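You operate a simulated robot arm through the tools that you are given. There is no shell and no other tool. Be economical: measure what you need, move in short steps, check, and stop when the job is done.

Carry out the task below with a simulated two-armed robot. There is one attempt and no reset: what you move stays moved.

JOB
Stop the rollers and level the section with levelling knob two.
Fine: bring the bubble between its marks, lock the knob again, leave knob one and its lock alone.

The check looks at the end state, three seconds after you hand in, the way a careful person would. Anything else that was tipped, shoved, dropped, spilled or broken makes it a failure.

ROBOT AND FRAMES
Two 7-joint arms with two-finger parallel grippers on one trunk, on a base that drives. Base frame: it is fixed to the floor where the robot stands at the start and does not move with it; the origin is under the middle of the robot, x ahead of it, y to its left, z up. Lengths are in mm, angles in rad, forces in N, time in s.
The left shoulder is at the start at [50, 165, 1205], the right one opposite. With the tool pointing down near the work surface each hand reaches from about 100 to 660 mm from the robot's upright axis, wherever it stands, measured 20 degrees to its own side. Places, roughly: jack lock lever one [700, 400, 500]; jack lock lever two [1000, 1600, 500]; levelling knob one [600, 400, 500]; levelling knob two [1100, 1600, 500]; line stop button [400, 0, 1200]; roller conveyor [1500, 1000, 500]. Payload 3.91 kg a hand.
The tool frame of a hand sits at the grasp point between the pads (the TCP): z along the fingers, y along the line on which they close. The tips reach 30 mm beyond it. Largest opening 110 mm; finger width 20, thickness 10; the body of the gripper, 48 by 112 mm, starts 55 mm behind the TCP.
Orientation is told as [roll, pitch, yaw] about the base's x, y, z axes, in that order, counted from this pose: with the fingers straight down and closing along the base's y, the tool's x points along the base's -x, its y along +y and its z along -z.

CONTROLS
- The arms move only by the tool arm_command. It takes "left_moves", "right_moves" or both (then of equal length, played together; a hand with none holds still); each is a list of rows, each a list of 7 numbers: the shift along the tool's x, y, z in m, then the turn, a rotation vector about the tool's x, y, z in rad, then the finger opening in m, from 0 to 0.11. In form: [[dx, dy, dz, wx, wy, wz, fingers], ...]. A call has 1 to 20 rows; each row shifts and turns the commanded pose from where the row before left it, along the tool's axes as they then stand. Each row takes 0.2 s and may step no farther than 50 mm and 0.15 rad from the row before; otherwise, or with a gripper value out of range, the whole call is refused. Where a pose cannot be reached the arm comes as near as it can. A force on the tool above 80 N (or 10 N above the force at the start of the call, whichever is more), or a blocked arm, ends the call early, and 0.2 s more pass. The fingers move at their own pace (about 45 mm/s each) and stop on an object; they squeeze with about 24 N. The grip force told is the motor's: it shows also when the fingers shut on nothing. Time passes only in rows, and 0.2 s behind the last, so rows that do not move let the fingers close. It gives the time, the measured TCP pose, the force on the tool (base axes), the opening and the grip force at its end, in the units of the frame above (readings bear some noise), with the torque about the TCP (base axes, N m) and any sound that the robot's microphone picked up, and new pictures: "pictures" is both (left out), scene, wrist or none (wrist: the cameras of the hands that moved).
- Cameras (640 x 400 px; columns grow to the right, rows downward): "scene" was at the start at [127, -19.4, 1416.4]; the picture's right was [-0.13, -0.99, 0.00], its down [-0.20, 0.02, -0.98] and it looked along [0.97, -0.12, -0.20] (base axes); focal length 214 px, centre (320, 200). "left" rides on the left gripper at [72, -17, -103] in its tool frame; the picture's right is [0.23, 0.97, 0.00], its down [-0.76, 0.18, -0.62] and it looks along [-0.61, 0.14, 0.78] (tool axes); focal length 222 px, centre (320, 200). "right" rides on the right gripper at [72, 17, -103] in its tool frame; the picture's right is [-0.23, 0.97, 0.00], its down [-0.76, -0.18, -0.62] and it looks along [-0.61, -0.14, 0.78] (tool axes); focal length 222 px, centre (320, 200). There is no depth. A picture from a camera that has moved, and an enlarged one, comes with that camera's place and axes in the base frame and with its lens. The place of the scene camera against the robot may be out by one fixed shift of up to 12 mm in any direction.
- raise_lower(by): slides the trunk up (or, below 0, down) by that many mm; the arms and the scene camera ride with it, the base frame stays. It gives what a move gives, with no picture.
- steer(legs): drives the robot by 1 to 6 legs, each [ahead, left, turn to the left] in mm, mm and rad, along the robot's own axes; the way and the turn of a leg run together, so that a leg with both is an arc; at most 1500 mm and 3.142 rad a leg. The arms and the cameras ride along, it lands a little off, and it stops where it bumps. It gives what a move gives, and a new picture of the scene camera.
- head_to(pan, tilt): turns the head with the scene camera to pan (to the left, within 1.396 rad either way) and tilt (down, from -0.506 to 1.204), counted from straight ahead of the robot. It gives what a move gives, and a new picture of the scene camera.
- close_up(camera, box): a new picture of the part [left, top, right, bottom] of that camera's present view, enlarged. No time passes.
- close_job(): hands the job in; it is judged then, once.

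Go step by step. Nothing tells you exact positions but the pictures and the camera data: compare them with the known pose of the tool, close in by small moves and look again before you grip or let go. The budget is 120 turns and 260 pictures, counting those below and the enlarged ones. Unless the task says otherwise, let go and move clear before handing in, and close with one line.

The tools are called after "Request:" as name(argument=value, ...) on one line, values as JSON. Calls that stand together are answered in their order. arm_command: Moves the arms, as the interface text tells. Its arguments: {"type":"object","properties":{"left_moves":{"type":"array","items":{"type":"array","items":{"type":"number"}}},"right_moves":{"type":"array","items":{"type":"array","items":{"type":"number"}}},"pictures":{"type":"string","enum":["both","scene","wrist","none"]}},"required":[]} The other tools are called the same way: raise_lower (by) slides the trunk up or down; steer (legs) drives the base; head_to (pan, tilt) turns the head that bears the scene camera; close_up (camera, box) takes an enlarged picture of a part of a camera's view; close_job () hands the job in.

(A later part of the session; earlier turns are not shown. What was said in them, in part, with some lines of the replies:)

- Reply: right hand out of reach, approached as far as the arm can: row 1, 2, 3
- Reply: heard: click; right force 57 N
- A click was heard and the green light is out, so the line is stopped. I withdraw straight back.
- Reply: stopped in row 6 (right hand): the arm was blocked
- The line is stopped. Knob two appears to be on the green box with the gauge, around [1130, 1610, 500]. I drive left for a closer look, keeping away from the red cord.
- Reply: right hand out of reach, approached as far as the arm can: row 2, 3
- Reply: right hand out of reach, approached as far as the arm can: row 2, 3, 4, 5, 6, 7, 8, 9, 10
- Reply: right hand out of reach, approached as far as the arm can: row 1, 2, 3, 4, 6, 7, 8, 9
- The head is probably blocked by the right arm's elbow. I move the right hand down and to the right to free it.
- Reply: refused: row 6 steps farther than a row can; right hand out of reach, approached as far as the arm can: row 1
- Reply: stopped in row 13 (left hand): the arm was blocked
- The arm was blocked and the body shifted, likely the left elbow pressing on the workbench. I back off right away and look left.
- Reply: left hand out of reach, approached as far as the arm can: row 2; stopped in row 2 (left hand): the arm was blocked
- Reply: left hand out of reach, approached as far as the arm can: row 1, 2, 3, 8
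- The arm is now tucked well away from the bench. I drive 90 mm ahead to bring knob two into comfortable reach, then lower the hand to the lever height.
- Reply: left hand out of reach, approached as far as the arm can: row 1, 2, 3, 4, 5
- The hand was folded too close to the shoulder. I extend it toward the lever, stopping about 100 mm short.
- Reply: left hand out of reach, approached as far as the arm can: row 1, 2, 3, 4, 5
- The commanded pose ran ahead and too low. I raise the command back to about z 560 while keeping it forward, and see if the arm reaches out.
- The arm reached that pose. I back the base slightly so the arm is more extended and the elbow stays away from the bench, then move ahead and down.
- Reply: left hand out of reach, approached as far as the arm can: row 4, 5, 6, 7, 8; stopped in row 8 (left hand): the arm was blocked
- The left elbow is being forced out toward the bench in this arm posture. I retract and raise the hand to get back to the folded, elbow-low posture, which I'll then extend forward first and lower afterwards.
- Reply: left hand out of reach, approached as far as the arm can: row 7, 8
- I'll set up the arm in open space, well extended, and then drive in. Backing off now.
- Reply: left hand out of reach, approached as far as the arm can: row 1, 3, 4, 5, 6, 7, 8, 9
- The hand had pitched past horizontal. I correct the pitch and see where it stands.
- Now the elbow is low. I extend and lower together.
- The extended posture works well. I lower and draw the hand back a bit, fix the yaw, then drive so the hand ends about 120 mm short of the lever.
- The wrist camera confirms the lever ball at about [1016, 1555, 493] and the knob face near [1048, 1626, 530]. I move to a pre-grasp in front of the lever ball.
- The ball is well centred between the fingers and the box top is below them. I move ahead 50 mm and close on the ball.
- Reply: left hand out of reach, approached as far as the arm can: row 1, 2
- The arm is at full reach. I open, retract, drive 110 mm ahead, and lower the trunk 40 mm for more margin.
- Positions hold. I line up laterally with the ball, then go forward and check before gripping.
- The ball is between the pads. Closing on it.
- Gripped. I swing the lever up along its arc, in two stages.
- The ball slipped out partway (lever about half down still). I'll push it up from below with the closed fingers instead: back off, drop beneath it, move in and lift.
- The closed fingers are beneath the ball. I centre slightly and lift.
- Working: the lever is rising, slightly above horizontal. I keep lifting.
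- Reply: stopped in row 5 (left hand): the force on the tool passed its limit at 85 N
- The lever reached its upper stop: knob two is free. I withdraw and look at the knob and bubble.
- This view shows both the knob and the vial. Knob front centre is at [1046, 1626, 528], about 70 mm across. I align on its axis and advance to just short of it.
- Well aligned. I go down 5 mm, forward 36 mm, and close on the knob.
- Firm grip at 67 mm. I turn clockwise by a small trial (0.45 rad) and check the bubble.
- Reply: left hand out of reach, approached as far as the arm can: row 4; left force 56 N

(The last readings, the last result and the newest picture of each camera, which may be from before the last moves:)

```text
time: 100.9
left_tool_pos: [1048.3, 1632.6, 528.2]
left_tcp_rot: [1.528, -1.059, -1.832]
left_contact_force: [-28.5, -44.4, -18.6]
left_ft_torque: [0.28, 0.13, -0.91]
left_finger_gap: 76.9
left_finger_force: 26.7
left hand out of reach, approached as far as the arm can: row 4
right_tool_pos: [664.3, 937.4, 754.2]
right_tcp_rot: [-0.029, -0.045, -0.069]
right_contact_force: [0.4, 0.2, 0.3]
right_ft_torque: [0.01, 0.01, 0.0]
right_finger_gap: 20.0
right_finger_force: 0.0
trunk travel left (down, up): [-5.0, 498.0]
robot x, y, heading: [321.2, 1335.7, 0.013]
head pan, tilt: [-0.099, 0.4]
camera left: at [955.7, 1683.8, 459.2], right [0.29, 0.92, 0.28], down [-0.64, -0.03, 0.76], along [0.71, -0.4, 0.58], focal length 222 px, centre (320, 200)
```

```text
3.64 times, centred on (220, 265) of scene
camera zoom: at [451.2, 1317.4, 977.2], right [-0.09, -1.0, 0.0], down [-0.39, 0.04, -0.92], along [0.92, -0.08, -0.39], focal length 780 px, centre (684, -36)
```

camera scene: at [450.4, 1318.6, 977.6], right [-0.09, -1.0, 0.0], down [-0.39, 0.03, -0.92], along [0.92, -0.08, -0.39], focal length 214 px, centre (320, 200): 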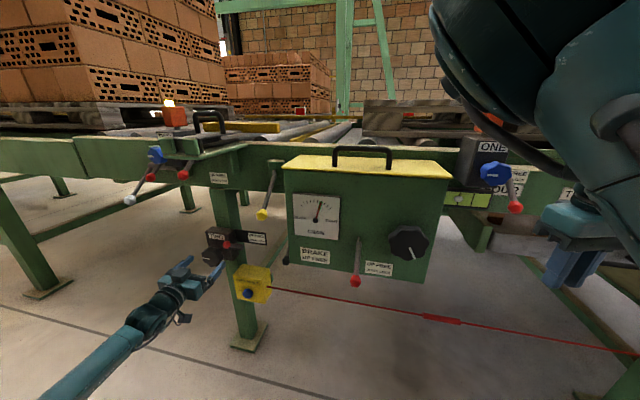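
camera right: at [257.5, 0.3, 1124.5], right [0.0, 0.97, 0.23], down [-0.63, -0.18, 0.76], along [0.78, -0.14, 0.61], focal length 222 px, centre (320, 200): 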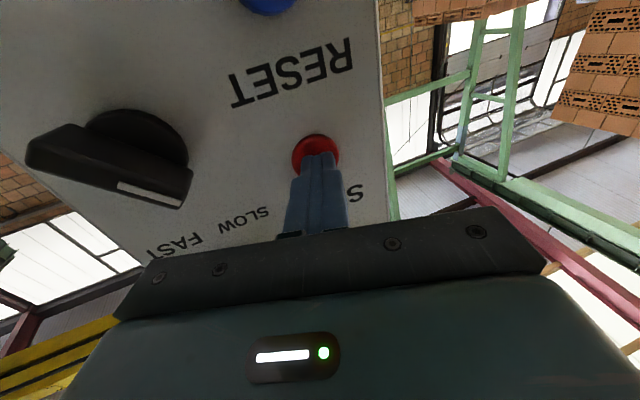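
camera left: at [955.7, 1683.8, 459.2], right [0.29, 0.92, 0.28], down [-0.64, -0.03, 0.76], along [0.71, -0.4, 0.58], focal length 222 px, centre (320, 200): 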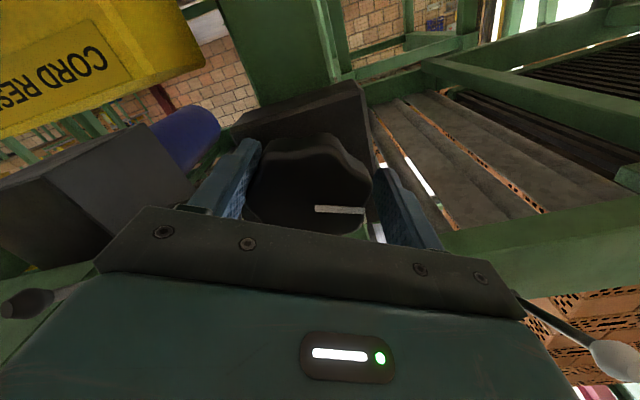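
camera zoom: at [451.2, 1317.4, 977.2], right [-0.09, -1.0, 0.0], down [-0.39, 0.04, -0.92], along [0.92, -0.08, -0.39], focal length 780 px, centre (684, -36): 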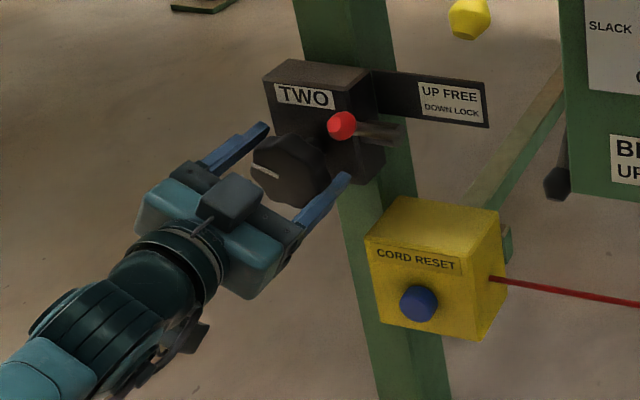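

The bubble moved right, so clockwise is the right direction (roughly 1.7 rad more needed). I release, back off and wind the hand back for a longer stroke.

Request:
arm_command(left_moves=[[0, 0, 0, 0, 0, 0, 0.1], [0, 0, -0.01, 0, 0, 0, 0.105], [0, 0, -0.025, 0, 0, 0, 0.105], [0, 0, -0.025, 0, 0, -0.1, 0.105], [0, 0, 0, 0, 0, -0.14, 0.105], [0, 0, 0, 0, 0, -0.14, 0.105], [0, 0, 0, 0, 0, -0.14, 0.105], [0, 0, 0, 0, 0, -0.14, 0.105], [0, 0, 0, 0, 0, -0.14, 0.105], [0, 0, 0, 0, 0, -0.14, 0.105], [0, 0, 0, 0, 0, -0.14, 0.105], [0, 0, 0, 0, 0, -0.14, 0.105], [0, 0, 0, 0, 0, -0.14, 0.105]])

Request:
close_up(camera="left", box=[160, 0, 480, 200])

Request:
close_up(camera="scene", box=[432, 180, 512, 230])

```text
time: 101.7
left_tool_pos: [1041.9, 1647.7, 536.5]
left_tcp_rot: [1.547, -1.057, -1.835]
left_contact_force: [-2.6, -3.7, -4.6]
left_ft_torque: [0.1, 0.12, -0.17]
left_finger_gap: 107.9
left_finger_force: 2.9
left hand out of reach, approached as far as the arm can: row 2, 3
right_tool_pos: [662.9, 936.7, 755.5]
right_tcp_rot: [-0.028, -0.048, -0.072]
right_contact_force: [-1.1, 0.4, 0.2]
right_ft_torque: [0.02, 0.01, 0.02]
right_finger_gap: 20.2
right_finger_force: 0.0
trunk travel left (down, up): [-5.0, 498.0]
robot x, y, heading: [325.2, 1331.9, 0.01]
head pan, tilt: [-0.099, 0.4]
stopped in row 3 (left hand): the force on the tool passed its limit at 134 N (the readings are from after the stop); the commanded pose is now the measured one
camera scene: at [451.2, 1317.8, 977.9], right [-0.09, -1.0, 0.0], down [-0.39, 0.04, -0.92], along [0.92, -0.08, -0.39], focal length 214 px, centre (320, 200)
camera left: at [948.5, 1697.7, 467.2], right [0.27, 0.92, 0.28], down [-0.65, -0.04, 0.76], along [0.71, -0.39, 0.59], focal length 222 px, centre (320, 200)
```

scene: 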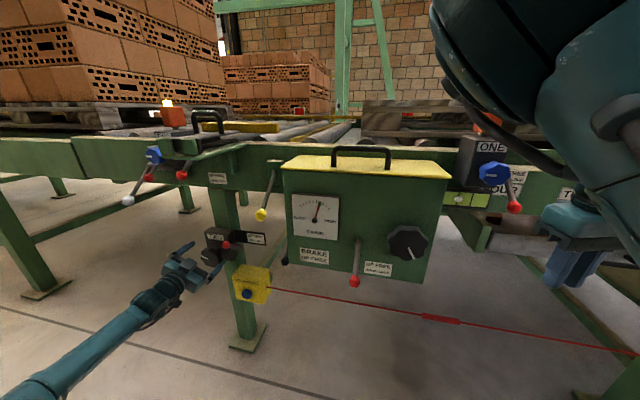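
left: 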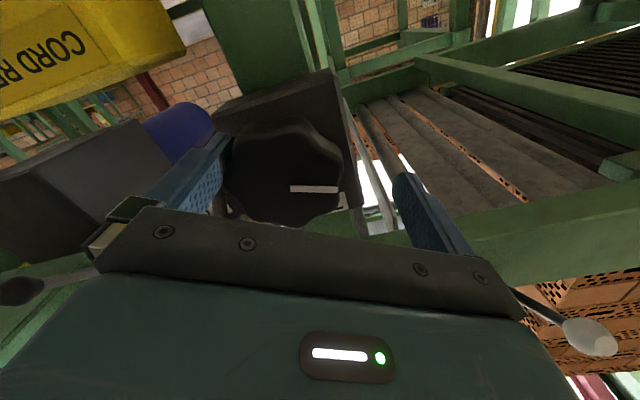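

```text
2.00 times, centred on (320, 100) of left
camera zoom: at [948.5, 1697.7, 467.2], right [0.27, 0.92, 0.28], down [-0.65, -0.04, 0.76], along [0.71, -0.39, 0.59], focal length 444 px, centre (320, 400)
```

zoom: 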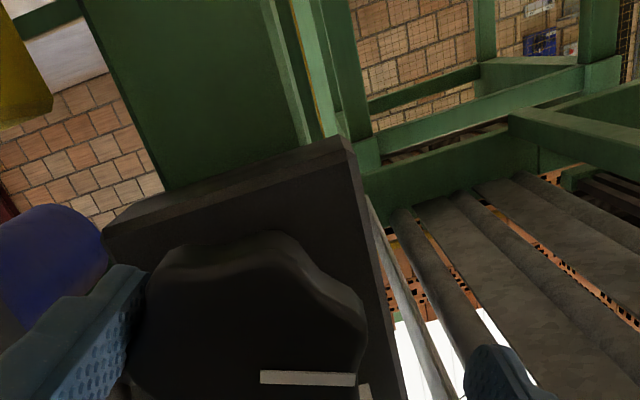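

```text
8.00 times, centred on (472, 205) of scene
camera zoom: at [451.2, 1317.8, 977.9], right [-0.09, -1.0, 0.0], down [-0.39, 0.04, -0.92], along [0.92, -0.08, -0.39], focal length 1716 px, centre (-896, 160)
```

zoom: 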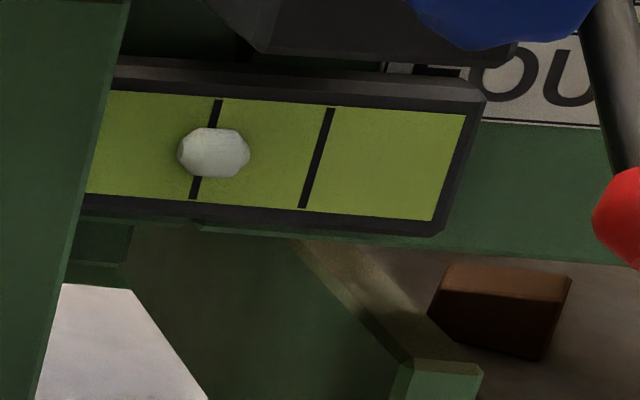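

The wrist is near a limit in this roll. I centre on the knob with open fingers, roll back to neutral, and then retreat.

Request:
arm_command(left_moves=[[0, -0.01, 0, 0, 0, 0, 0.108], [0, -0.01, 0, 0, 0, -0.05, 0.108], [0, 0, 0, 0, 0, -0.1, 0.108], [0, 0, 0, 0, 0, -0.1, 0.108], [0, 0, 0, 0, 0, -0.1, 0.108], [0, 0, -0.01, 0, 0, -0.05, 0.108], [0, 0, -0.025, 0, 0, 0, 0.108], [0, 0, -0.025, 0, 0, 0, 0.108]])

Request:
close_up(camera="left", box=[160, 0, 480, 200])

```text
time: 103.5
left_tool_pos: [981.8, 1650.4, 530.4]
left_tcp_rot: [1.498, -1.458, -1.78]
left_contact_force: [0.2, -0.1, 0.7]
left_ft_torque: [0.0, 0.01, 0.02]
left_finger_gap: 107.8
left_finger_force: 0.1
left hand out of reach, approached as far as the arm can: row 1
right_tool_pos: [663.8, 936.5, 755.0]
right_tcp_rot: [-0.027, -0.046, -0.069]
right_contact_force: [0.6, -0.2, 0.6]
right_ft_torque: [0.01, 0.02, 0.01]
right_finger_gap: 20.1
right_finger_force: 0.2
trunk travel left (down, up): [-5.0, 498.0]
robot x, y, heading: [319.8, 1333.2, 0.004]
head pan, tilt: [-0.099, 0.4]
camera scene: at [451.0, 1317.9, 977.6], right [-0.09, -1.0, 0.0], down [-0.39, 0.04, -0.92], along [0.92, -0.08, -0.39], focal length 214 px, centre (320, 200)
camera left: at [880.3, 1672.1, 458.4], right [0.28, 0.95, -0.12], down [-0.57, 0.26, 0.78], along [0.78, -0.15, 0.61], focal length 222 px, centre (320, 200)
```

scene: 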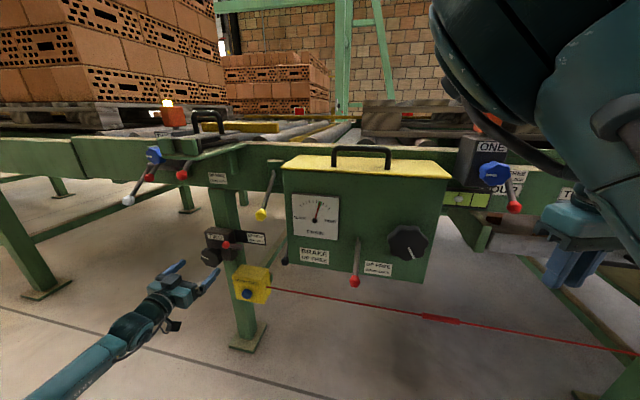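
left: 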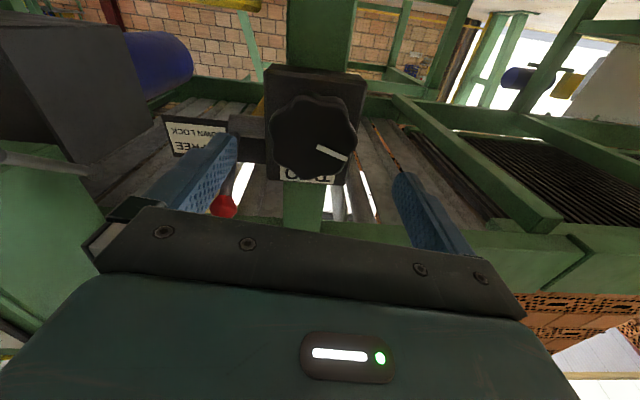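

```text
2.00 times, centred on (320, 100) of left
camera zoom: at [880.3, 1672.1, 458.4], right [0.28, 0.95, -0.12], down [-0.57, 0.26, 0.78], along [0.78, -0.15, 0.61], focal length 444 px, centre (320, 400)
```

zoom: 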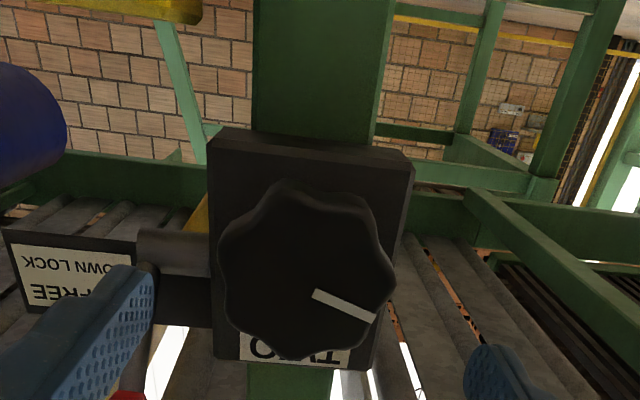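

The knob turned about 0.3 rad, giving 11 px of bubble travel; about 1.2 rad more should do. I wind the hand counter-clockwise by about 1 rad before regripping.

Request:
arm_command(left_moves=[[0, 0, 0, 0, 0, -0.14, 0.108], [0, 0, 0, 0, 0, -0.14, 0.108], [0, 0, 0, 0, 0, -0.14, 0.108], [0, 0, 0, 0, 0, -0.14, 0.108], [0, 0, 0, 0, 0, -0.14, 0.108], [0, 0, 0, 0, 0, -0.14, 0.108], [0, 0, 0, 0, 0, -0.14, 0.108]], pictures="wrist")

Request:
close_up(camera="left", box=[200, 0, 520, 200])

```text
time: 105.1
left_tool_pos: [982.2, 1652.0, 530.4]
left_tcp_rot: [-1.561, -0.702, 1.278]
left_contact_force: [-1.0, -0.4, 0.0]
left_ft_torque: [-0.05, -0.02, 0.0]
left_finger_gap: 107.9
left_finger_force: 0.1
right_tool_pos: [663.0, 936.7, 754.7]
right_tcp_rot: [-0.028, -0.046, -0.071]
right_contact_force: [0.2, 0.4, -0.9]
right_ft_torque: [0.03, 0.0, 0.0]
right_finger_gap: 20.2
right_finger_force: 0.0
trunk travel left (down, up): [-5.0, 498.0]
robot x, y, heading: [320.8, 1335.2, 0.008]
head pan, tilt: [-0.099, 0.4]
camera left: at [864.1, 1618.0, 497.6], right [0.12, 0.44, -0.89], down [-0.4, 0.84, 0.36], along [0.91, 0.31, 0.28], focal length 222 px, centre (320, 200)
```

left: 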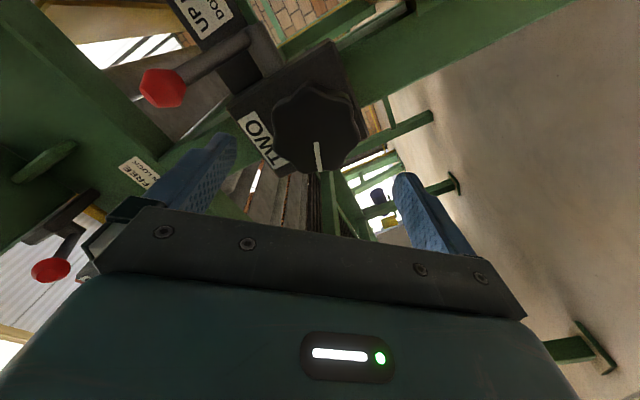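

```text
2.00 times, centred on (360, 100) of left
camera zoom: at [864.1, 1618.0, 497.6], right [0.12, 0.44, -0.89], down [-0.4, 0.84, 0.36], along [0.91, 0.31, 0.28], focal length 444 px, centre (240, 400)
```

zoom: 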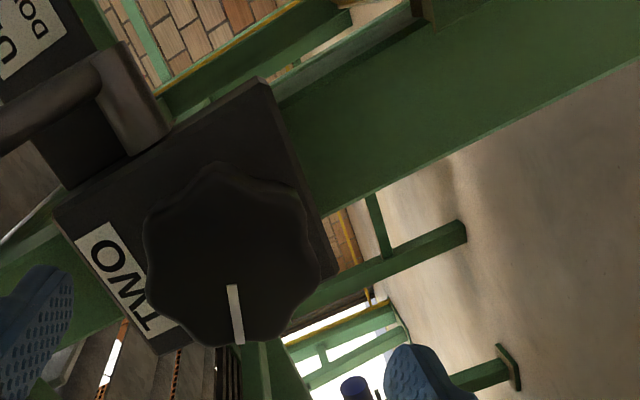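

Good: the hand rolled back with plenty of range. I centre on the knob axis, advance, and grip.

Request:
arm_command(left_moves=[[0.006, -0.003, 0.01, 0, 0, 0, 0.108], [0, 0, 0.016, 0, 0, 0, 0.108], [0, 0, 0.016, 0, 0, 0, 0.108], [0, 0, 0.015, 0, 0, 0, 0.108], [0, 0, 0, 0, 0, 0, 0.08], [0, 0, 0, 0, 0, 0, 0.065], [0, 0, 0, 0, 0, 0, 0.05], [0, 0, 0, 0, 0, 0, 0.05]])

Request:
close_up(camera="scene", box=[150, 210, 290, 320])

```text
time: 106.9
left_tool_pos: [1033.2, 1629.1, 529.0]
left_tcp_rot: [-1.565, -0.706, 1.279]
left_contact_force: [-2.8, -6.3, 5.4]
left_ft_torque: [-0.07, -0.24, -0.32]
left_finger_gap: 67.5
left_finger_force: 45.1
right_tool_pos: [663.3, 935.9, 755.0]
right_tcp_rot: [-0.029, -0.047, -0.07]
right_contact_force: [-0.7, 0.3, 0.3]
right_ft_torque: [-0.02, -0.01, 0.04]
right_finger_gap: 20.0
right_finger_force: 0.1
trunk travel left (down, up): [-5.0, 498.0]
robot x, y, heading: [328.9, 1335.4, 0.009]
head pan, tilt: [-0.099, 0.4]
camera scene: at [450.5, 1317.6, 977.8], right [-0.09, -1.0, 0.0], down [-0.39, 0.04, -0.92], along [0.92, -0.08, -0.39], focal length 214 px, centre (320, 200)
camera left: at [915.9, 1595.2, 496.9], right [0.12, 0.44, -0.89], down [-0.4, 0.84, 0.36], along [0.91, 0.31, 0.28], focal length 222 px, centre (320, 200)
```

scene: 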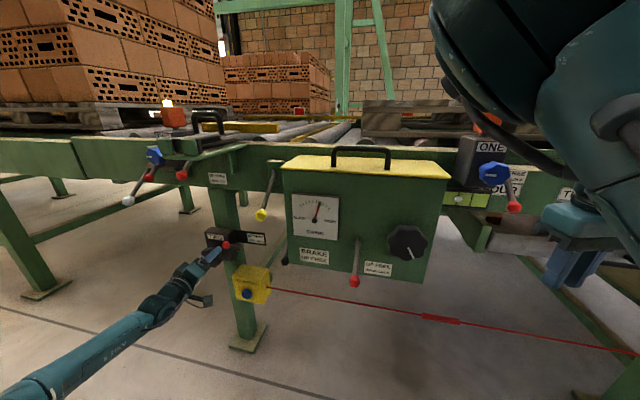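
left: 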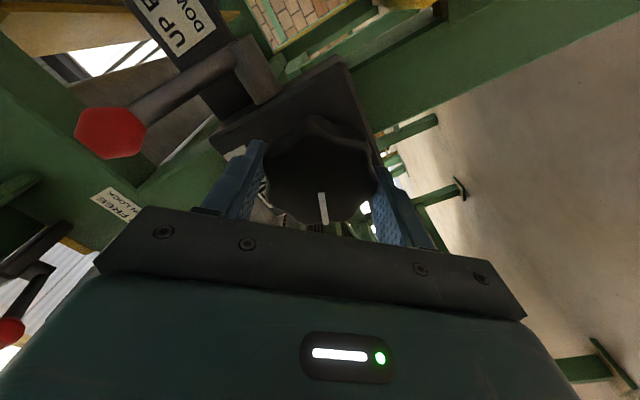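

```text
3.64 times, centred on (220, 265) of scene
camera zoom: at [450.5, 1317.6, 977.8], right [-0.09, -1.0, 0.0], down [-0.39, 0.04, -0.92], along [0.92, -0.08, -0.39], focal length 780 px, centre (684, -36)
```

zoom: 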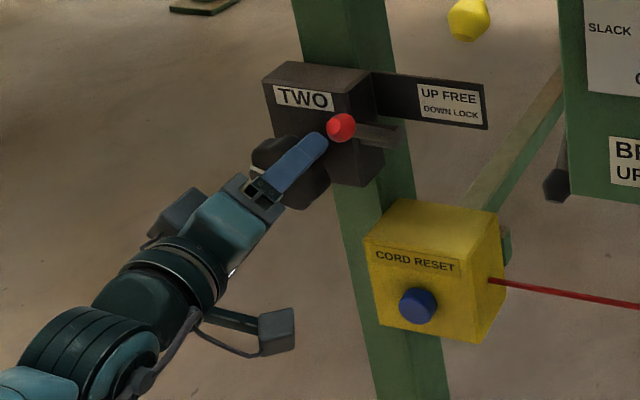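

Gripped. I turn clockwise by 0.8 rad slowly and check the bubble.

Request:
arm_command(left_moves=[[0, 0, 0, 0, 0, 0.1, 0.05], [0, 0, 0, 0, 0, 0.1, 0.05], [0, 0, 0, 0, 0, 0.1, 0.05], [0, 0, 0, 0, 0, 0.1, 0.05], [0, 0, 0, 0, 0, 0.1, 0.05], [0, 0, 0, 0, 0, 0.1, 0.05], [0, 0, 0, 0, 0, 0.1, 0.05], [0, 0, 0, 0, 0, 0.1, 0.05]], pictures="wrist")

Request:
close_up(camera="scene", box=[432, 180, 512, 230])

```text
time: 108.7
left_tool_pos: [1033.2, 1629.5, 528.9]
left_tcp_rot: [-1.475, -1.509, 1.193]
left_contact_force: [-19.7, -8.4, 6.8]
left_ft_torque: [-0.43, -1.0, -0.33]
left_finger_gap: 67.1
left_finger_force: 45.2
right_tool_pos: [662.5, 935.8, 755.0]
right_tcp_rot: [-0.027, -0.049, -0.069]
right_contact_force: [-0.2, -0.4, 1.3]
right_ft_torque: [-0.03, 0.02, 0.03]
right_finger_gap: 20.2
right_finger_force: 0.1
trunk travel left (down, up): [-5.0, 498.0]
robot x, y, heading: [324.5, 1336.6, 0.012]
head pan, tilt: [-0.099, 0.4]
camera left: at [928.9, 1638.5, 459.5], right [0.27, 0.92, -0.29], down [-0.53, 0.39, 0.75], along [0.8, -0.05, 0.59], focal length 222 px, centre (320, 200)
```

left: 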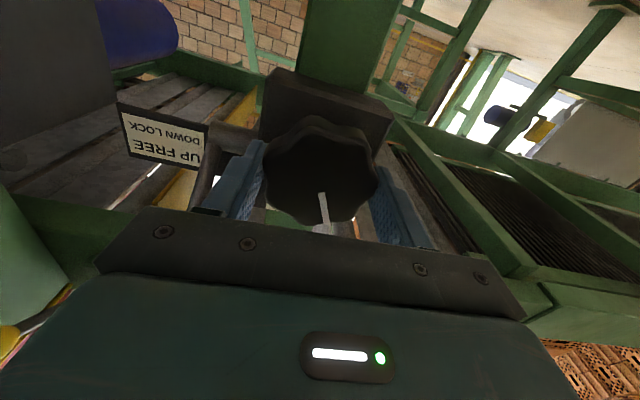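

```text
8.00 times, centred on (472, 205) of scene
camera zoom: at [449.9, 1317.5, 977.8], right [-0.09, -1.0, 0.0], down [-0.39, 0.04, -0.92], along [0.92, -0.08, -0.39], focal length 1716 px, centre (-896, 160)
```

zoom: 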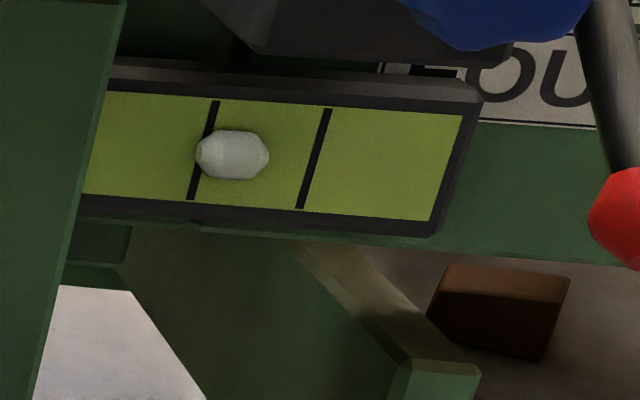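

Turning cleanly: the bubble gained 20 px and needs about 27 px more (about 1.08 rad). I release, back off, and wind back again.

Request:
arm_command(left_moves=[[0, 0, 0, 0, 0, 0, 0.09], [0, 0, 0, 0, 0, 0, 0.108], [0, 0, -0.015, 0, 0, 0, 0.108], [0, 0, -0.02, 0, 0, 0, 0.108], [0, 0, -0.02, 0, 0, -0.1, 0.108], [0, 0, 0, 0, 0, -0.14, 0.108], [0, 0, 0, 0, 0, -0.14, 0.108], [0, 0, 0, 0, 0, -0.14, 0.108], [0, 0, 0, 0, 0, -0.14, 0.108], [0, 0, 0, 0, 0, -0.14, 0.108], [0, 0, 0, 0, 0, -0.14, 0.108], [0, 0, 0, 0, 0, -0.14, 0.108]], pictures="wrist")

Request:
close_up(camera="scene", box=[432, 180, 512, 230])

```text
time: 111.3
left_tool_pos: [982.1, 1645.5, 527.4]
left_tcp_rot: [-1.559, -0.421, 1.283]
left_contact_force: [0.4, -0.7, -0.2]
left_ft_torque: [-0.01, -0.01, -0.02]
left_finger_gap: 108.0
left_finger_force: 0.1
right_tool_pos: [663.5, 937.2, 754.4]
right_tcp_rot: [-0.028, -0.047, -0.07]
right_contact_force: [-0.1, -0.4, -0.5]
right_ft_torque: [0.0, 0.0, 0.01]
right_finger_gap: 19.9
right_finger_force: 0.0
trunk travel left (down, up): [-5.0, 498.0]
robot x, y, heading: [325.2, 1335.2, 0.009]
head pan, tilt: [-0.099, 0.4]
camera left: at [862.5, 1605.3, 515.7], right [0.05, 0.19, -0.98], down [-0.38, 0.91, 0.16], along [0.92, 0.37, 0.11], focal length 222 px, centre (320, 200)
```

left: 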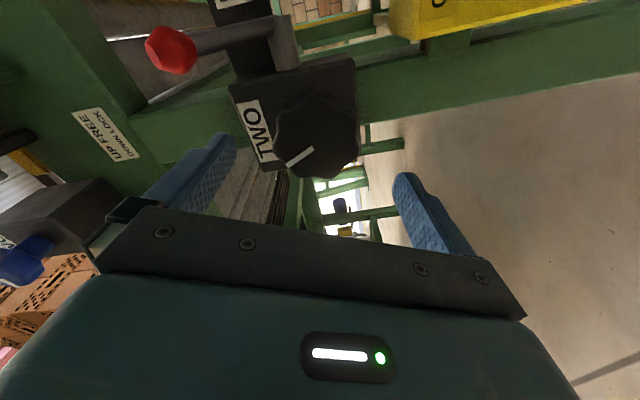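

```text
8.00 times, centred on (472, 205) of scene
camera zoom: at [451.0, 1317.9, 977.6], right [-0.09, -1.0, 0.0], down [-0.39, 0.04, -0.92], along [0.92, -0.08, -0.39], focal length 1716 px, centre (-896, 160)
```

zoom: 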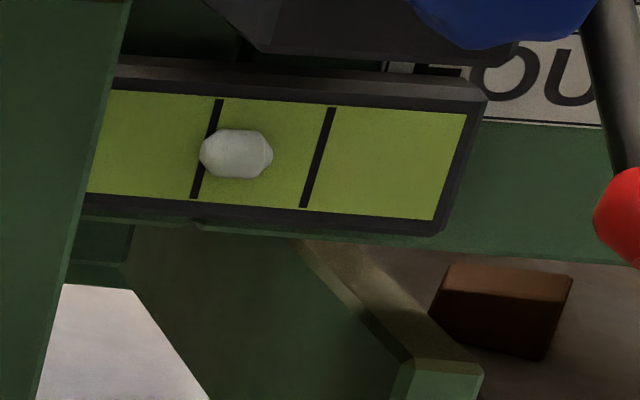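

Bubble holds at +30 px (target +56). I regrip and turn about 1.04 rad more.

Request:
arm_command(left_moves=[[0, -0.002, 0.01, 0, 0, 0, 0.108], [0, 0, 0.015, 0, 0, 0, 0.108], [0, 0, 0.015, 0, 0, 0, 0.108], [0, 0, 0.014, 0, 0, 0, 0.108], [0, 0, 0, 0, 0, 0, 0.08], [0, 0, 0, 0, 0, 0, 0.065], [0, 0, 0, 0, 0, 0, 0.05], [0, 0, 0, 0, 0, 0, 0.05], [0, 0, 0, 0, 0, 0, 0.05]], pictures="wrist")

```text
time: 113.3
left_tool_pos: [1033.2, 1628.5, 530.1]
left_tcp_rot: [-1.563, -0.424, 1.282]
left_contact_force: [2.4, -1.4, -0.2]
left_ft_torque: [-0.05, -0.04, 0.02]
left_finger_gap: 67.2
left_finger_force: 45.1
right_tool_pos: [663.0, 936.9, 755.0]
right_tcp_rot: [-0.028, -0.046, -0.07]
right_contact_force: [-0.4, 0.1, -0.2]
right_ft_torque: [0.01, 0.04, 0.01]
right_finger_gap: 20.0
right_finger_force: 0.0
trunk travel left (down, up): [-5.0, 498.0]
robot x, y, heading: [321.8, 1331.8, 0.013]
head pan, tilt: [-0.099, 0.4]
camera left: at [915.3, 1588.0, 517.2], right [0.05, 0.19, -0.98], down [-0.38, 0.91, 0.16], along [0.92, 0.37, 0.11], focal length 222 px, centre (320, 200)
```

left: 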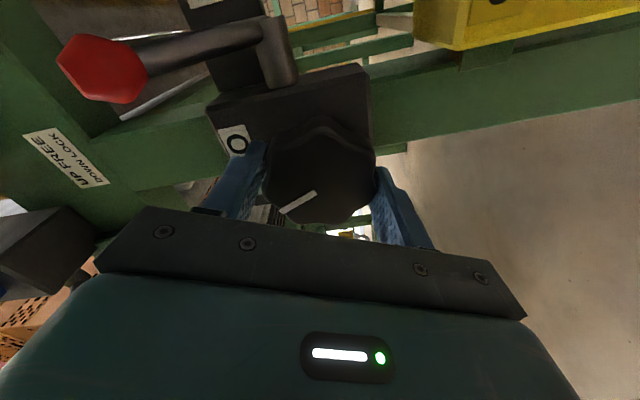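

Request:
arm_command(left_moves=[[0, 0, 0, 0, 0, 0.1, 0.05], [0, 0, 0, 0, 0, 0.1, 0.05], [0, 0, 0, 0, 0, 0.1, 0.05], [0, 0, 0, 0, 0, 0.1, 0.05], [0, 0, 0, 0, 0, 0.1, 0.05], [0, 0, 0, 0, 0, 0.1, 0.05], [0, 0, 0, 0, 0, 0.1, 0.05], [0, 0, 0, 0, 0, 0.1, 0.05], [0, 0, 0, 0, 0, 0.1, 0.05], [0, 0, 0, 0, 0, 0.1, 0.05], [0, 0, 0, 0, 0, 0.03, 0.05]], pictures="wrist")

Request:
close_up(camera="scene", box=[432, 180, 512, 230])

```text
time: 115.7
left_tool_pos: [1033.6, 1628.9, 529.1]
left_tcp_rot: [-1.495, -1.455, 1.211]
left_contact_force: [26.4, -4.9, 0.0]
left_ft_torque: [-0.3, -0.56, 0.14]
left_finger_gap: 67.2
left_finger_force: 45.2
right_tool_pos: [663.9, 936.6, 754.8]
right_tcp_rot: [-0.029, -0.047, -0.07]
right_contact_force: [0.2, 0.3, 0.3]
right_ft_torque: [0.02, 0.0, -0.02]
right_finger_gap: 20.1
right_finger_force: 0.1
trunk travel left (down, up): [-5.0, 498.0]
robot x, y, heading: [324.8, 1334.0, 0.009]
head pan, tilt: [-0.099, 0.4]
camera left: at [927.5, 1634.8, 461.3], right [0.26, 0.9, -0.34], down [-0.52, 0.43, 0.74], along [0.81, -0.02, 0.58], focal length 222 px, centre (320, 200)
```

left: 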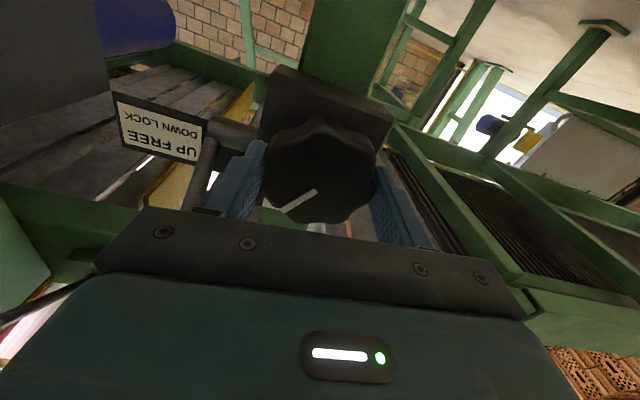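

```text
8.00 times, centred on (472, 205) of scene
camera zoom: at [451.7, 1317.8, 977.5], right [-0.09, -1.0, 0.0], down [-0.39, 0.04, -0.92], along [0.92, -0.08, -0.39], focal length 1716 px, centre (-896, 160)
```

zoom: 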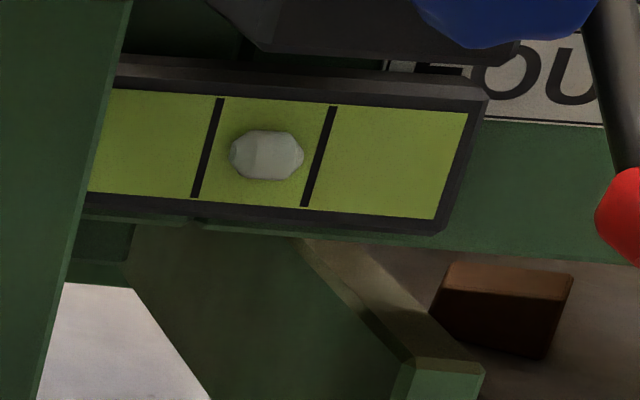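

The bubble now sits centred between the marks. I release the knob carefully and back away, then check both again.

Request:
arm_command(left_moves=[[0, 0, 0, 0, 0, 0, 0.09], [0, 0, 0, 0, 0, 0, 0.108], [0, 0, -0.015, 0, 0, 0, 0.108], [0, 0, -0.025, 0, 0, 0, 0.108], [0, 0, -0.03, 0, 0, 0, 0.08], [0, 0, -0.03, 0, 0, 0.1, 0.04], [0, 0, 0, 0, 0, 0, 0.0], [0, 0, 0, 0, 0, 0, 0.0]])

Request:
close_up(camera="scene", box=[432, 180, 512, 230])

Request:
close_up(camera="scene", box=[150, 190, 290, 300])

```text
time: 117.5
left_tool_pos: [938.2, 1656.2, 529.7]
left_tcp_rot: [-1.053, -1.554, 0.768]
left_contact_force: [0.5, -0.1, 0.5]
left_ft_torque: [-0.02, 0.0, -0.01]
left_finger_gap: 21.2
left_finger_force: 0.0
right_tool_pos: [663.7, 937.4, 754.4]
right_tcp_rot: [-0.028, -0.047, -0.069]
right_contact_force: [-0.3, 0.4, 0.3]
right_ft_torque: [0.01, -0.01, 0.01]
right_finger_gap: 20.1
right_finger_force: 0.0
trunk travel left (down, up): [-5.0, 498.0]
robot x, y, heading: [325.4, 1333.3, 0.013]
head pan, tilt: [-0.099, 0.4]
camera scene: at [451.0, 1317.9, 977.6], right [-0.09, -1.0, 0.0], down [-0.39, 0.04, -0.92], along [0.92, -0.08, -0.39], focal length 214 px, centre (320, 200)
camera left: at [834.0, 1668.9, 460.3], right [0.27, 0.93, -0.24], down [-0.54, 0.35, 0.76], along [0.8, -0.08, 0.6], focal length 222 px, centre (320, 200)
```

scene: 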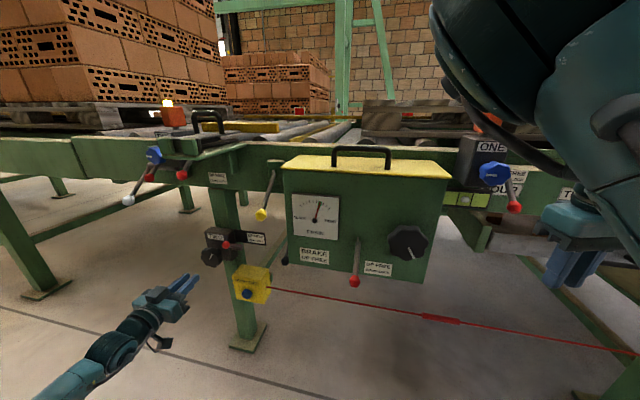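
left: 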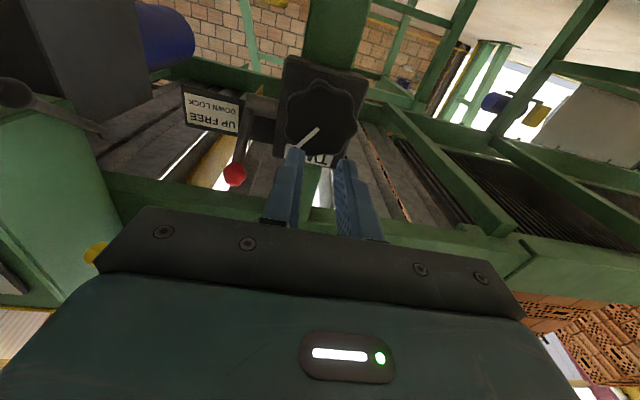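

```text
8.00 times, centred on (472, 205) of scene
camera zoom: at [451.0, 1317.9, 977.6], right [-0.09, -1.0, 0.0], down [-0.39, 0.04, -0.92], along [0.92, -0.08, -0.39], focal length 1716 px, centre (-896, 160)
```

zoom: 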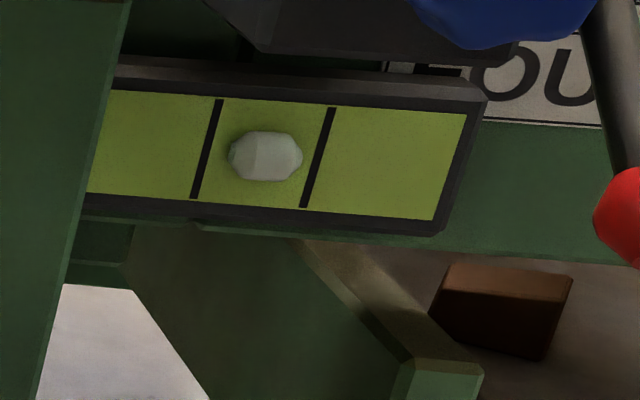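

```text
3.64 times, centred on (220, 245) of scene
camera zoom: at [451.0, 1317.9, 977.6], right [-0.09, -1.0, 0.0], down [-0.39, 0.04, -0.92], along [0.92, -0.08, -0.39], focal length 780 px, centre (684, 36)
```

zoom: 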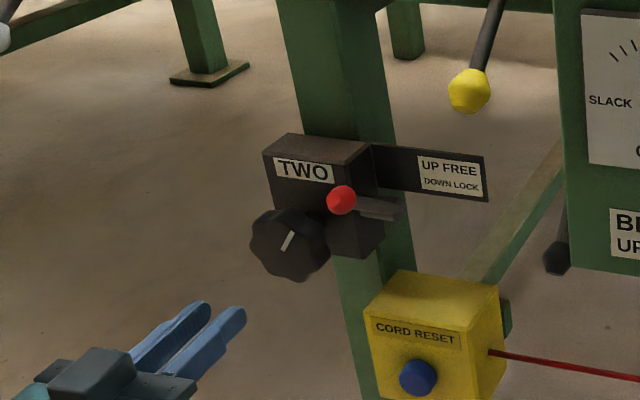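

The bubble stays centred after release. Lever ball is now at [1015, 1554, 603]; I raise the closed fingers and place them above it.

Request:
arm_command(left_moves=[[-0.04, 0, 0, 0, 0, 0, 0], [-0.04, 0, 0, 0, 0, 0, 0], [-0.036, 0, 0, 0, 0, 0, 0], [0, -0.038, 0.01, 0, 0, 0, 0], [0, -0.038, 0.01, 0, 0, 0, 0], [0, 0, 0.04, 0, 0, 0, 0], [0, 0, 0.037, 0, 0, 0, 0]])

Request:
close_up(camera="scene", box=[150, 190, 290, 300])

```text
time: 119.1
left_tool_pos: [1012.8, 1557.6, 646.7]
left_tcp_rot: [-1.061, -1.554, 0.776]
left_contact_force: [-0.2, 0.2, 0.9]
left_ft_torque: [-0.03, 0.01, 0.0]
left_finger_gap: 0.0
left_finger_force: 23.9
right_tool_pos: [662.5, 937.7, 754.4]
right_tcp_rot: [-0.028, -0.046, -0.069]
right_contact_force: [-0.2, -0.1, 0.6]
right_ft_torque: [0.04, 0.01, 0.0]
right_finger_gap: 19.9
right_finger_force: 0.0
trunk travel left (down, up): [-5.0, 498.0]
robot x, y, heading: [325.2, 1334.5, 0.011]
head pan, tilt: [-0.099, 0.4]
camera scene: at [451.0, 1318.0, 977.6], right [-0.09, -1.0, 0.0], down [-0.39, 0.04, -0.92], along [0.92, -0.08, -0.39], focal length 214 px, centre (320, 200)
camera left: at [908.3, 1570.0, 576.2], right [0.27, 0.93, -0.24], down [-0.54, 0.35, 0.76], along [0.8, -0.07, 0.6], focal length 222 px, centre (320, 200)
```

scene: 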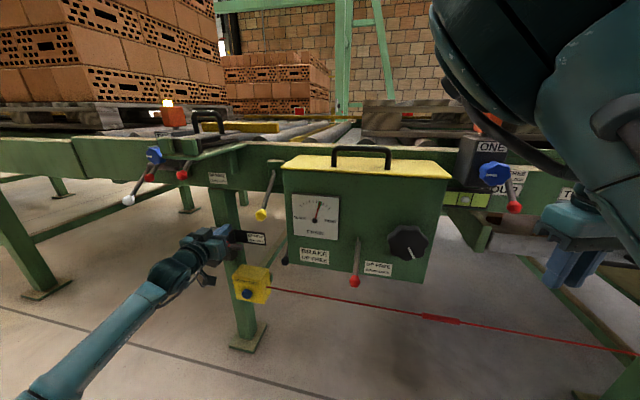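
left: 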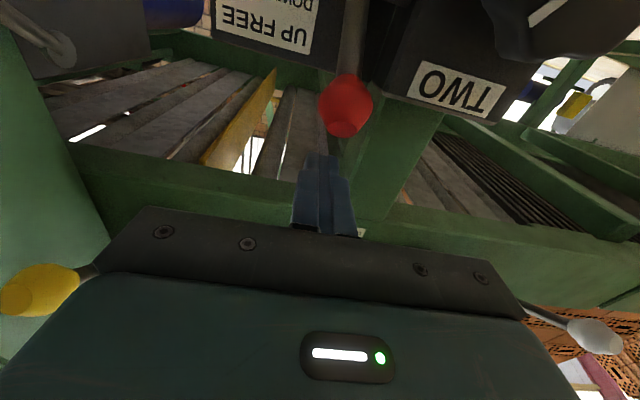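

```text
3.64 times, centred on (220, 245) of scene
camera zoom: at [451.0, 1318.0, 977.6], right [-0.09, -1.0, 0.0], down [-0.39, 0.04, -0.92], along [0.92, -0.08, -0.39], focal length 780 px, centre (684, 36)
```

zoom: 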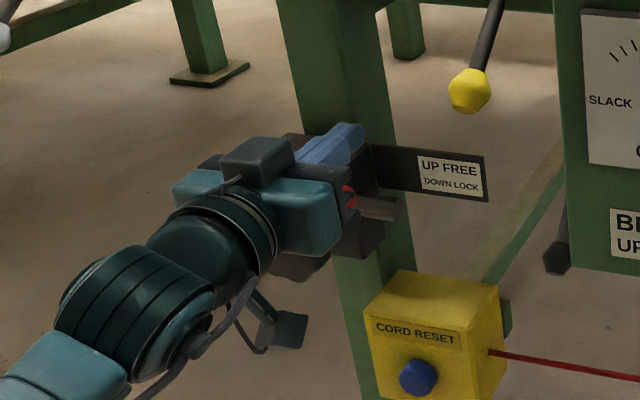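

The fingers are right above the ball. I push the lever down to the lock position.

Request:
arm_command(left_moves=[[0.011, 0, 0, 0, 0, 0, 0], [0.011, 0, 0, 0, 0, 0, 0], [0.011, 0, 0, 0, 0, 0, 0], [0.011, 0, 0, 0, 0, 0, 0], [0.011, 0, 0, 0, 0, 0, 0], [0.011, 0, 0, 0, 0, 0, 0], [0.011, 0, 0, 0, 0, 0, 0], [0.011, 0, 0, 0, 0, 0, 0], [0.011, 0, 0, 0, 0, 0, 0], [0.011, 0, 0, 0, 0, 0, 0], [0.011, 0, 0, 0, 0, 0, 0]])

Request:
close_up(camera="scene", box=[150, 190, 290, 300])

```text
time: 121.5
left_tool_pos: [1009.3, 1557.2, 532.9]
left_tcp_rot: [-1.794, -1.554, 1.509]
left_contact_force: [-18.8, 1.7, 16.1]
left_ft_torque: [-0.27, -0.23, 0.12]
left_finger_gap: 0.0
left_finger_force: 24.2
right_tool_pos: [661.7, 937.7, 756.7]
right_tcp_rot: [-0.027, -0.049, -0.067]
right_contact_force: [0.4, 0.7, -0.6]
right_ft_torque: [-0.01, -0.04, -0.01]
right_finger_gap: 20.1
right_finger_force: 0.1
trunk travel left (down, up): [-5.0, 498.0]
robot x, y, heading: [322.0, 1333.4, 0.008]
head pan, tilt: [-0.099, 0.4]
camera scene: at [448.9, 1317.8, 978.3], right [-0.09, -1.0, 0.0], down [-0.39, 0.04, -0.92], along [0.92, -0.08, -0.39], focal length 214 px, centre (320, 200)
camera left: at [905.4, 1569.9, 460.9], right [0.27, 0.93, -0.24], down [-0.55, 0.36, 0.76], along [0.79, -0.07, 0.61], focal length 222 px, centre (320, 200)
```

scene: 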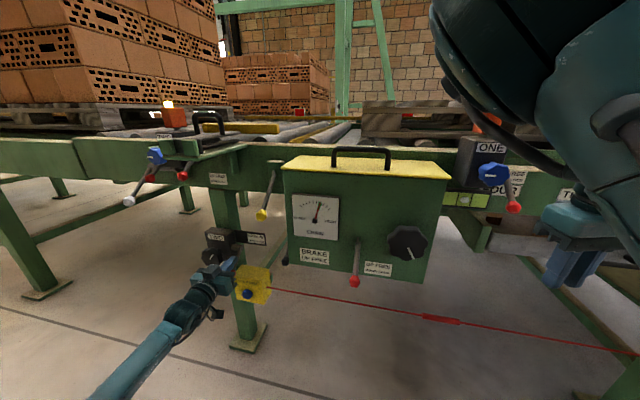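
left: 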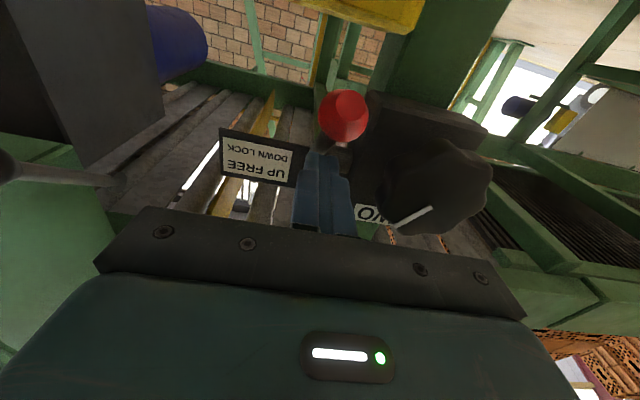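

```text
3.64 times, centred on (220, 245) of scene
camera zoom: at [448.9, 1317.8, 978.3], right [-0.09, -1.0, 0.0], down [-0.39, 0.04, -0.92], along [0.92, -0.08, -0.39], focal length 780 px, centre (684, 36)
```

zoom: 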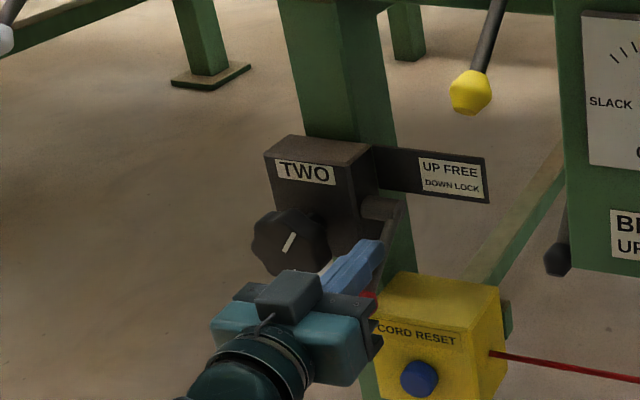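

The lever is about at its original locked angle. I press a little more to seat it against its stop.

Request:
arm_command(left_moves=[[0.006, 0, 0, 0, 0, 0, 0], [0.006, 0, 0, 0, 0, 0, 0], [0.006, 0, 0, 0, 0, 0, 0]], pictures="none")

Request:
arm_command(left_moves=[[-0.015, 0, -0.005, 0, 0, 0, 0], [-0.015, 0, -0.02, 0, 0, 0, 0], [0, 0, -0.045, 0, 0, 0, 0], [0, 0, -0.045, 0, 0, 0, 0], [0, 0, -0.03, 0, 0, 0, 0]])

Request:
close_up(camera="scene", box=[150, 190, 290, 300])

Request:
close_up(camera="scene", box=[432, 180, 512, 230])

```text
time: 122.3
left_tool_pos: [1009.8, 1559.3, 531.5]
left_tcp_rot: [-2.838, -1.521, 2.55]
left_contact_force: [-20.1, 3.7, 18.6]
left_ft_torque: [-0.05, -0.38, -0.24]
left_finger_gap: 0.1
left_finger_force: 23.6
right_tool_pos: [662.5, 937.0, 754.3]
right_tcp_rot: [-0.028, -0.05, -0.067]
right_contact_force: [-0.4, 0.1, 0.3]
right_ft_torque: [0.02, -0.03, 0.02]
right_finger_gap: 20.0
right_finger_force: 0.1
trunk travel left (down, up): [-5.0, 498.0]
robot x, y, heading: [323.5, 1334.0, 0.011]
head pan, tilt: [-0.099, 0.4]
stopped in row 3 (left hand): the force on the tool passed its limit at 81 N (the readings are from after the stop); the commanded pose is now the measured one
```

```text
time: 123.5
left_tool_pos: [870.7, 1601.3, 552.2]
left_tcp_rot: [-2.651, -1.533, 2.365]
left_contact_force: [0.9, 0.1, -0.4]
left_ft_torque: [-0.01, 0.02, -0.03]
left_finger_gap: 0.0
left_finger_force: 24.0
right_tool_pos: [663.6, 937.3, 754.3]
right_tcp_rot: [-0.027, -0.047, -0.068]
right_contact_force: [0.2, -1.1, 0.1]
right_ft_torque: [-0.01, 0.02, -0.01]
right_finger_gap: 20.0
right_finger_force: 0.0
trunk travel left (down, up): [-5.0, 498.0]
robot x, y, heading: [318.3, 1336.3, 0.011]
head pan, tilt: [-0.099, 0.4]
camera scene: at [450.5, 1318.3, 977.6], right [-0.09, -1.0, 0.0], down [-0.39, 0.03, -0.92], along [0.92, -0.08, -0.39], focal length 214 px, centre (320, 200)
camera left: at [769.1, 1613.0, 477.8], right [0.28, 0.93, -0.24], down [-0.57, 0.37, 0.74], along [0.77, -0.07, 0.63], focal length 222 px, centre (320, 200)
```

scene: 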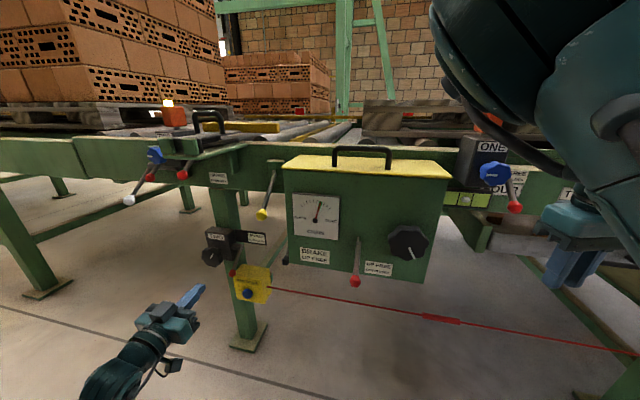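
left: 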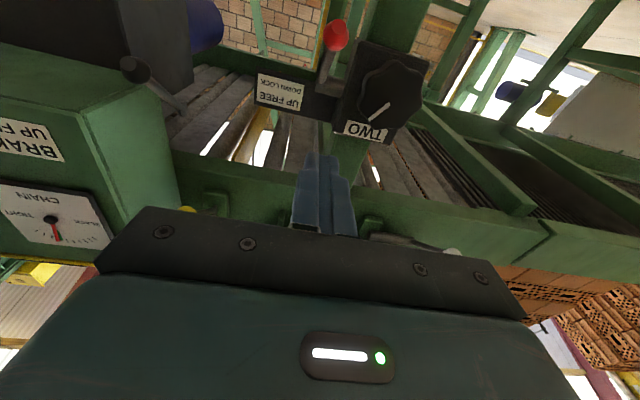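

```text
3.64 times, centred on (220, 245) of scene
camera zoom: at [450.5, 1318.3, 977.6], right [-0.09, -1.0, 0.0], down [-0.39, 0.03, -0.92], along [0.92, -0.08, -0.39], focal length 780 px, centre (684, 36)
```

zoom: 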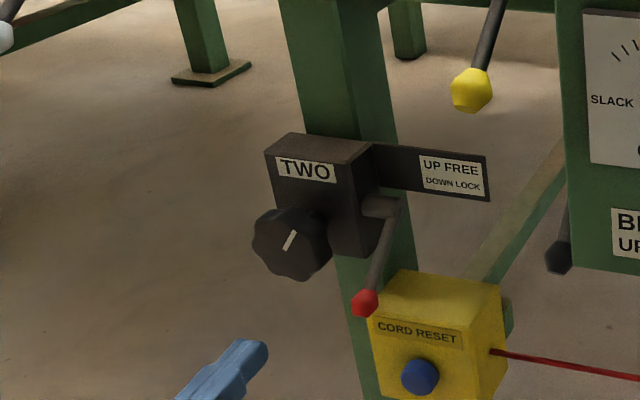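

```text
8.00 times, centred on (472, 205) of scene
camera zoom: at [450.5, 1318.3, 977.6], right [-0.09, -1.0, 0.0], down [-0.39, 0.03, -0.92], along [0.92, -0.08, -0.39], focal length 1716 px, centre (-896, 160)
```

zoom: 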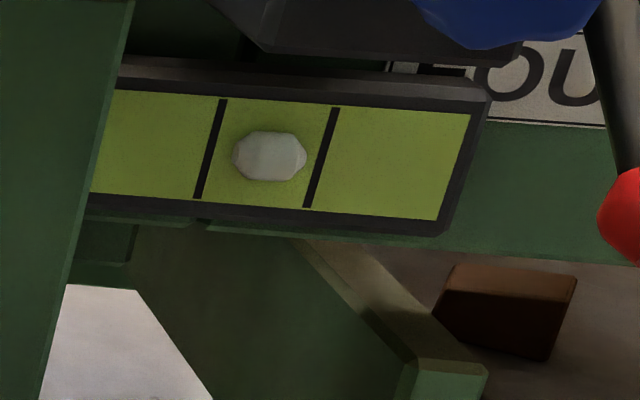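

Lever two is down in lock and the bubble is still centred. I back the robot clear and check the stop beacon and bench.

Request:
steer(legs=[[-200, -20, 0]])

Request:
head_to(pan=-0.9, tilt=0.2)

Request:
head_to(pan=0.9, tilt=0.3)

```text
time: 125.1
left_tool_pos: [676.0, 1577.4, 552.4]
left_tcp_rot: [-2.629, -1.534, 2.337]
left_contact_force: [-0.4, 0.4, -0.5]
left_ft_torque: [0.01, 0.03, 0.02]
left_finger_gap: 0.3
left_finger_force: 24.1
right_tool_pos: [468.4, 915.0, 755.6]
right_tcp_rot: [-0.028, -0.046, -0.073]
right_contact_force: [0.0, -1.2, 1.5]
right_ft_torque: [0.02, 0.0, 0.02]
right_finger_gap: 19.9
right_finger_force: 0.0
trunk travel left (down, up): [-5.0, 498.0]
robot x, y, heading: [128.8, 1309.9, 0.004]
head pan, tilt: [-0.099, 0.4]
camera scene: at [255.6, 1295.9, 977.6], right [-0.09, -1.0, 0.0], down [-0.39, 0.04, -0.92], along [0.92, -0.08, -0.39], focal length 214 px, centre (320, 200)
```

scene: 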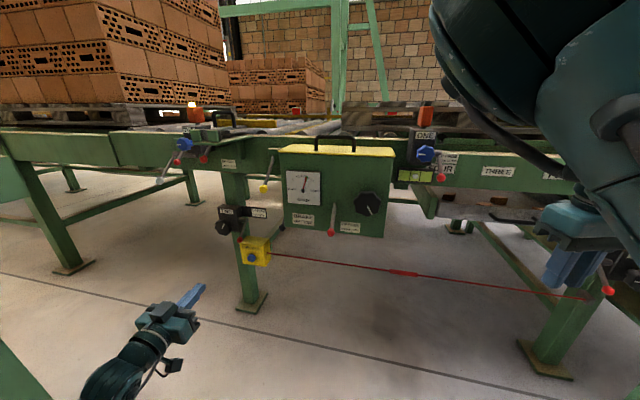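

```text
time: 126.2
left_tool_pos: [676.5, 1577.4, 552.8]
left_tcp_rot: [-2.63, -1.534, 2.343]
left_contact_force: [0.2, -0.2, 0.8]
left_ft_torque: [-0.01, 0.0, -0.01]
left_finger_gap: 0.0
left_finger_force: 23.7
right_tool_pos: [467.7, 914.1, 757.0]
right_tcp_rot: [-0.028, -0.048, -0.072]
right_contact_force: [0.1, -0.4, 0.4]
right_ft_torque: [-0.01, 0.01, 0.0]
right_finger_gap: 19.8
right_finger_force: 0.1
trunk travel left (down, up): [-5.0, 498.0]
robot x, y, heading: [126.6, 1311.6, 0.007]
head pan, tilt: [-0.901, 0.201]
camera scene: at [221.7, 1231.9, 996.1], right [-0.78, -0.63, 0.0], down [-0.13, 0.16, -0.98], along [0.61, -0.76, -0.2], focal length 214 px, centre (320, 200)
```

scene: 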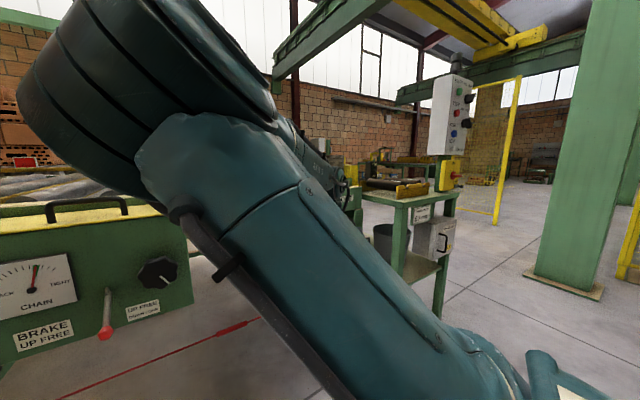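

```text
time: 128.0
left_tool_pos: [676.3, 1577.4, 550.9]
left_tcp_rot: [-2.632, -1.534, 2.343]
left_contact_force: [0.0, -0.4, 0.7]
left_ft_torque: [0.0, 0.01, -0.03]
left_finger_gap: 0.0
left_finger_force: 23.9
right_tool_pos: [466.4, 915.1, 754.1]
right_tcp_rot: [-0.027, -0.047, -0.072]
right_contact_force: [0.1, 0.3, -0.3]
right_ft_torque: [0.01, 0.0, 0.03]
right_finger_gap: 20.1
right_finger_force: 0.0
trunk travel left (down, up): [-5.0, 498.0]
robot x, y, heading: [126.8, 1315.7, 0.008]
head pan, tilt: [0.901, 0.3]
camera scene: at [220.8, 1378.0, 986.9], right [0.79, -0.62, 0.0], down [-0.18, -0.23, -0.96], along [0.59, 0.75, -0.3], focal length 214 px, centre (320, 200)
```

scene: 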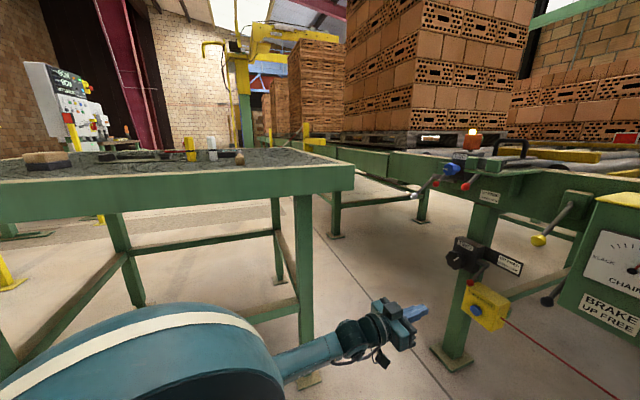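

The beacon is dark, the bench and its items look undisturbed, lever two is locked and the hands are clear. Handing in.

Request:
close_job()

```text
The job is handed in.
```

The rollers are stopped, the bubble sits centred between its marks, knob two is locked again, and knob one and its lock were not touched. On the way in, the left elbow pressed against the workbench edge. The robot gave way by about 20 mm, and the bench and its tools show no visible shift.
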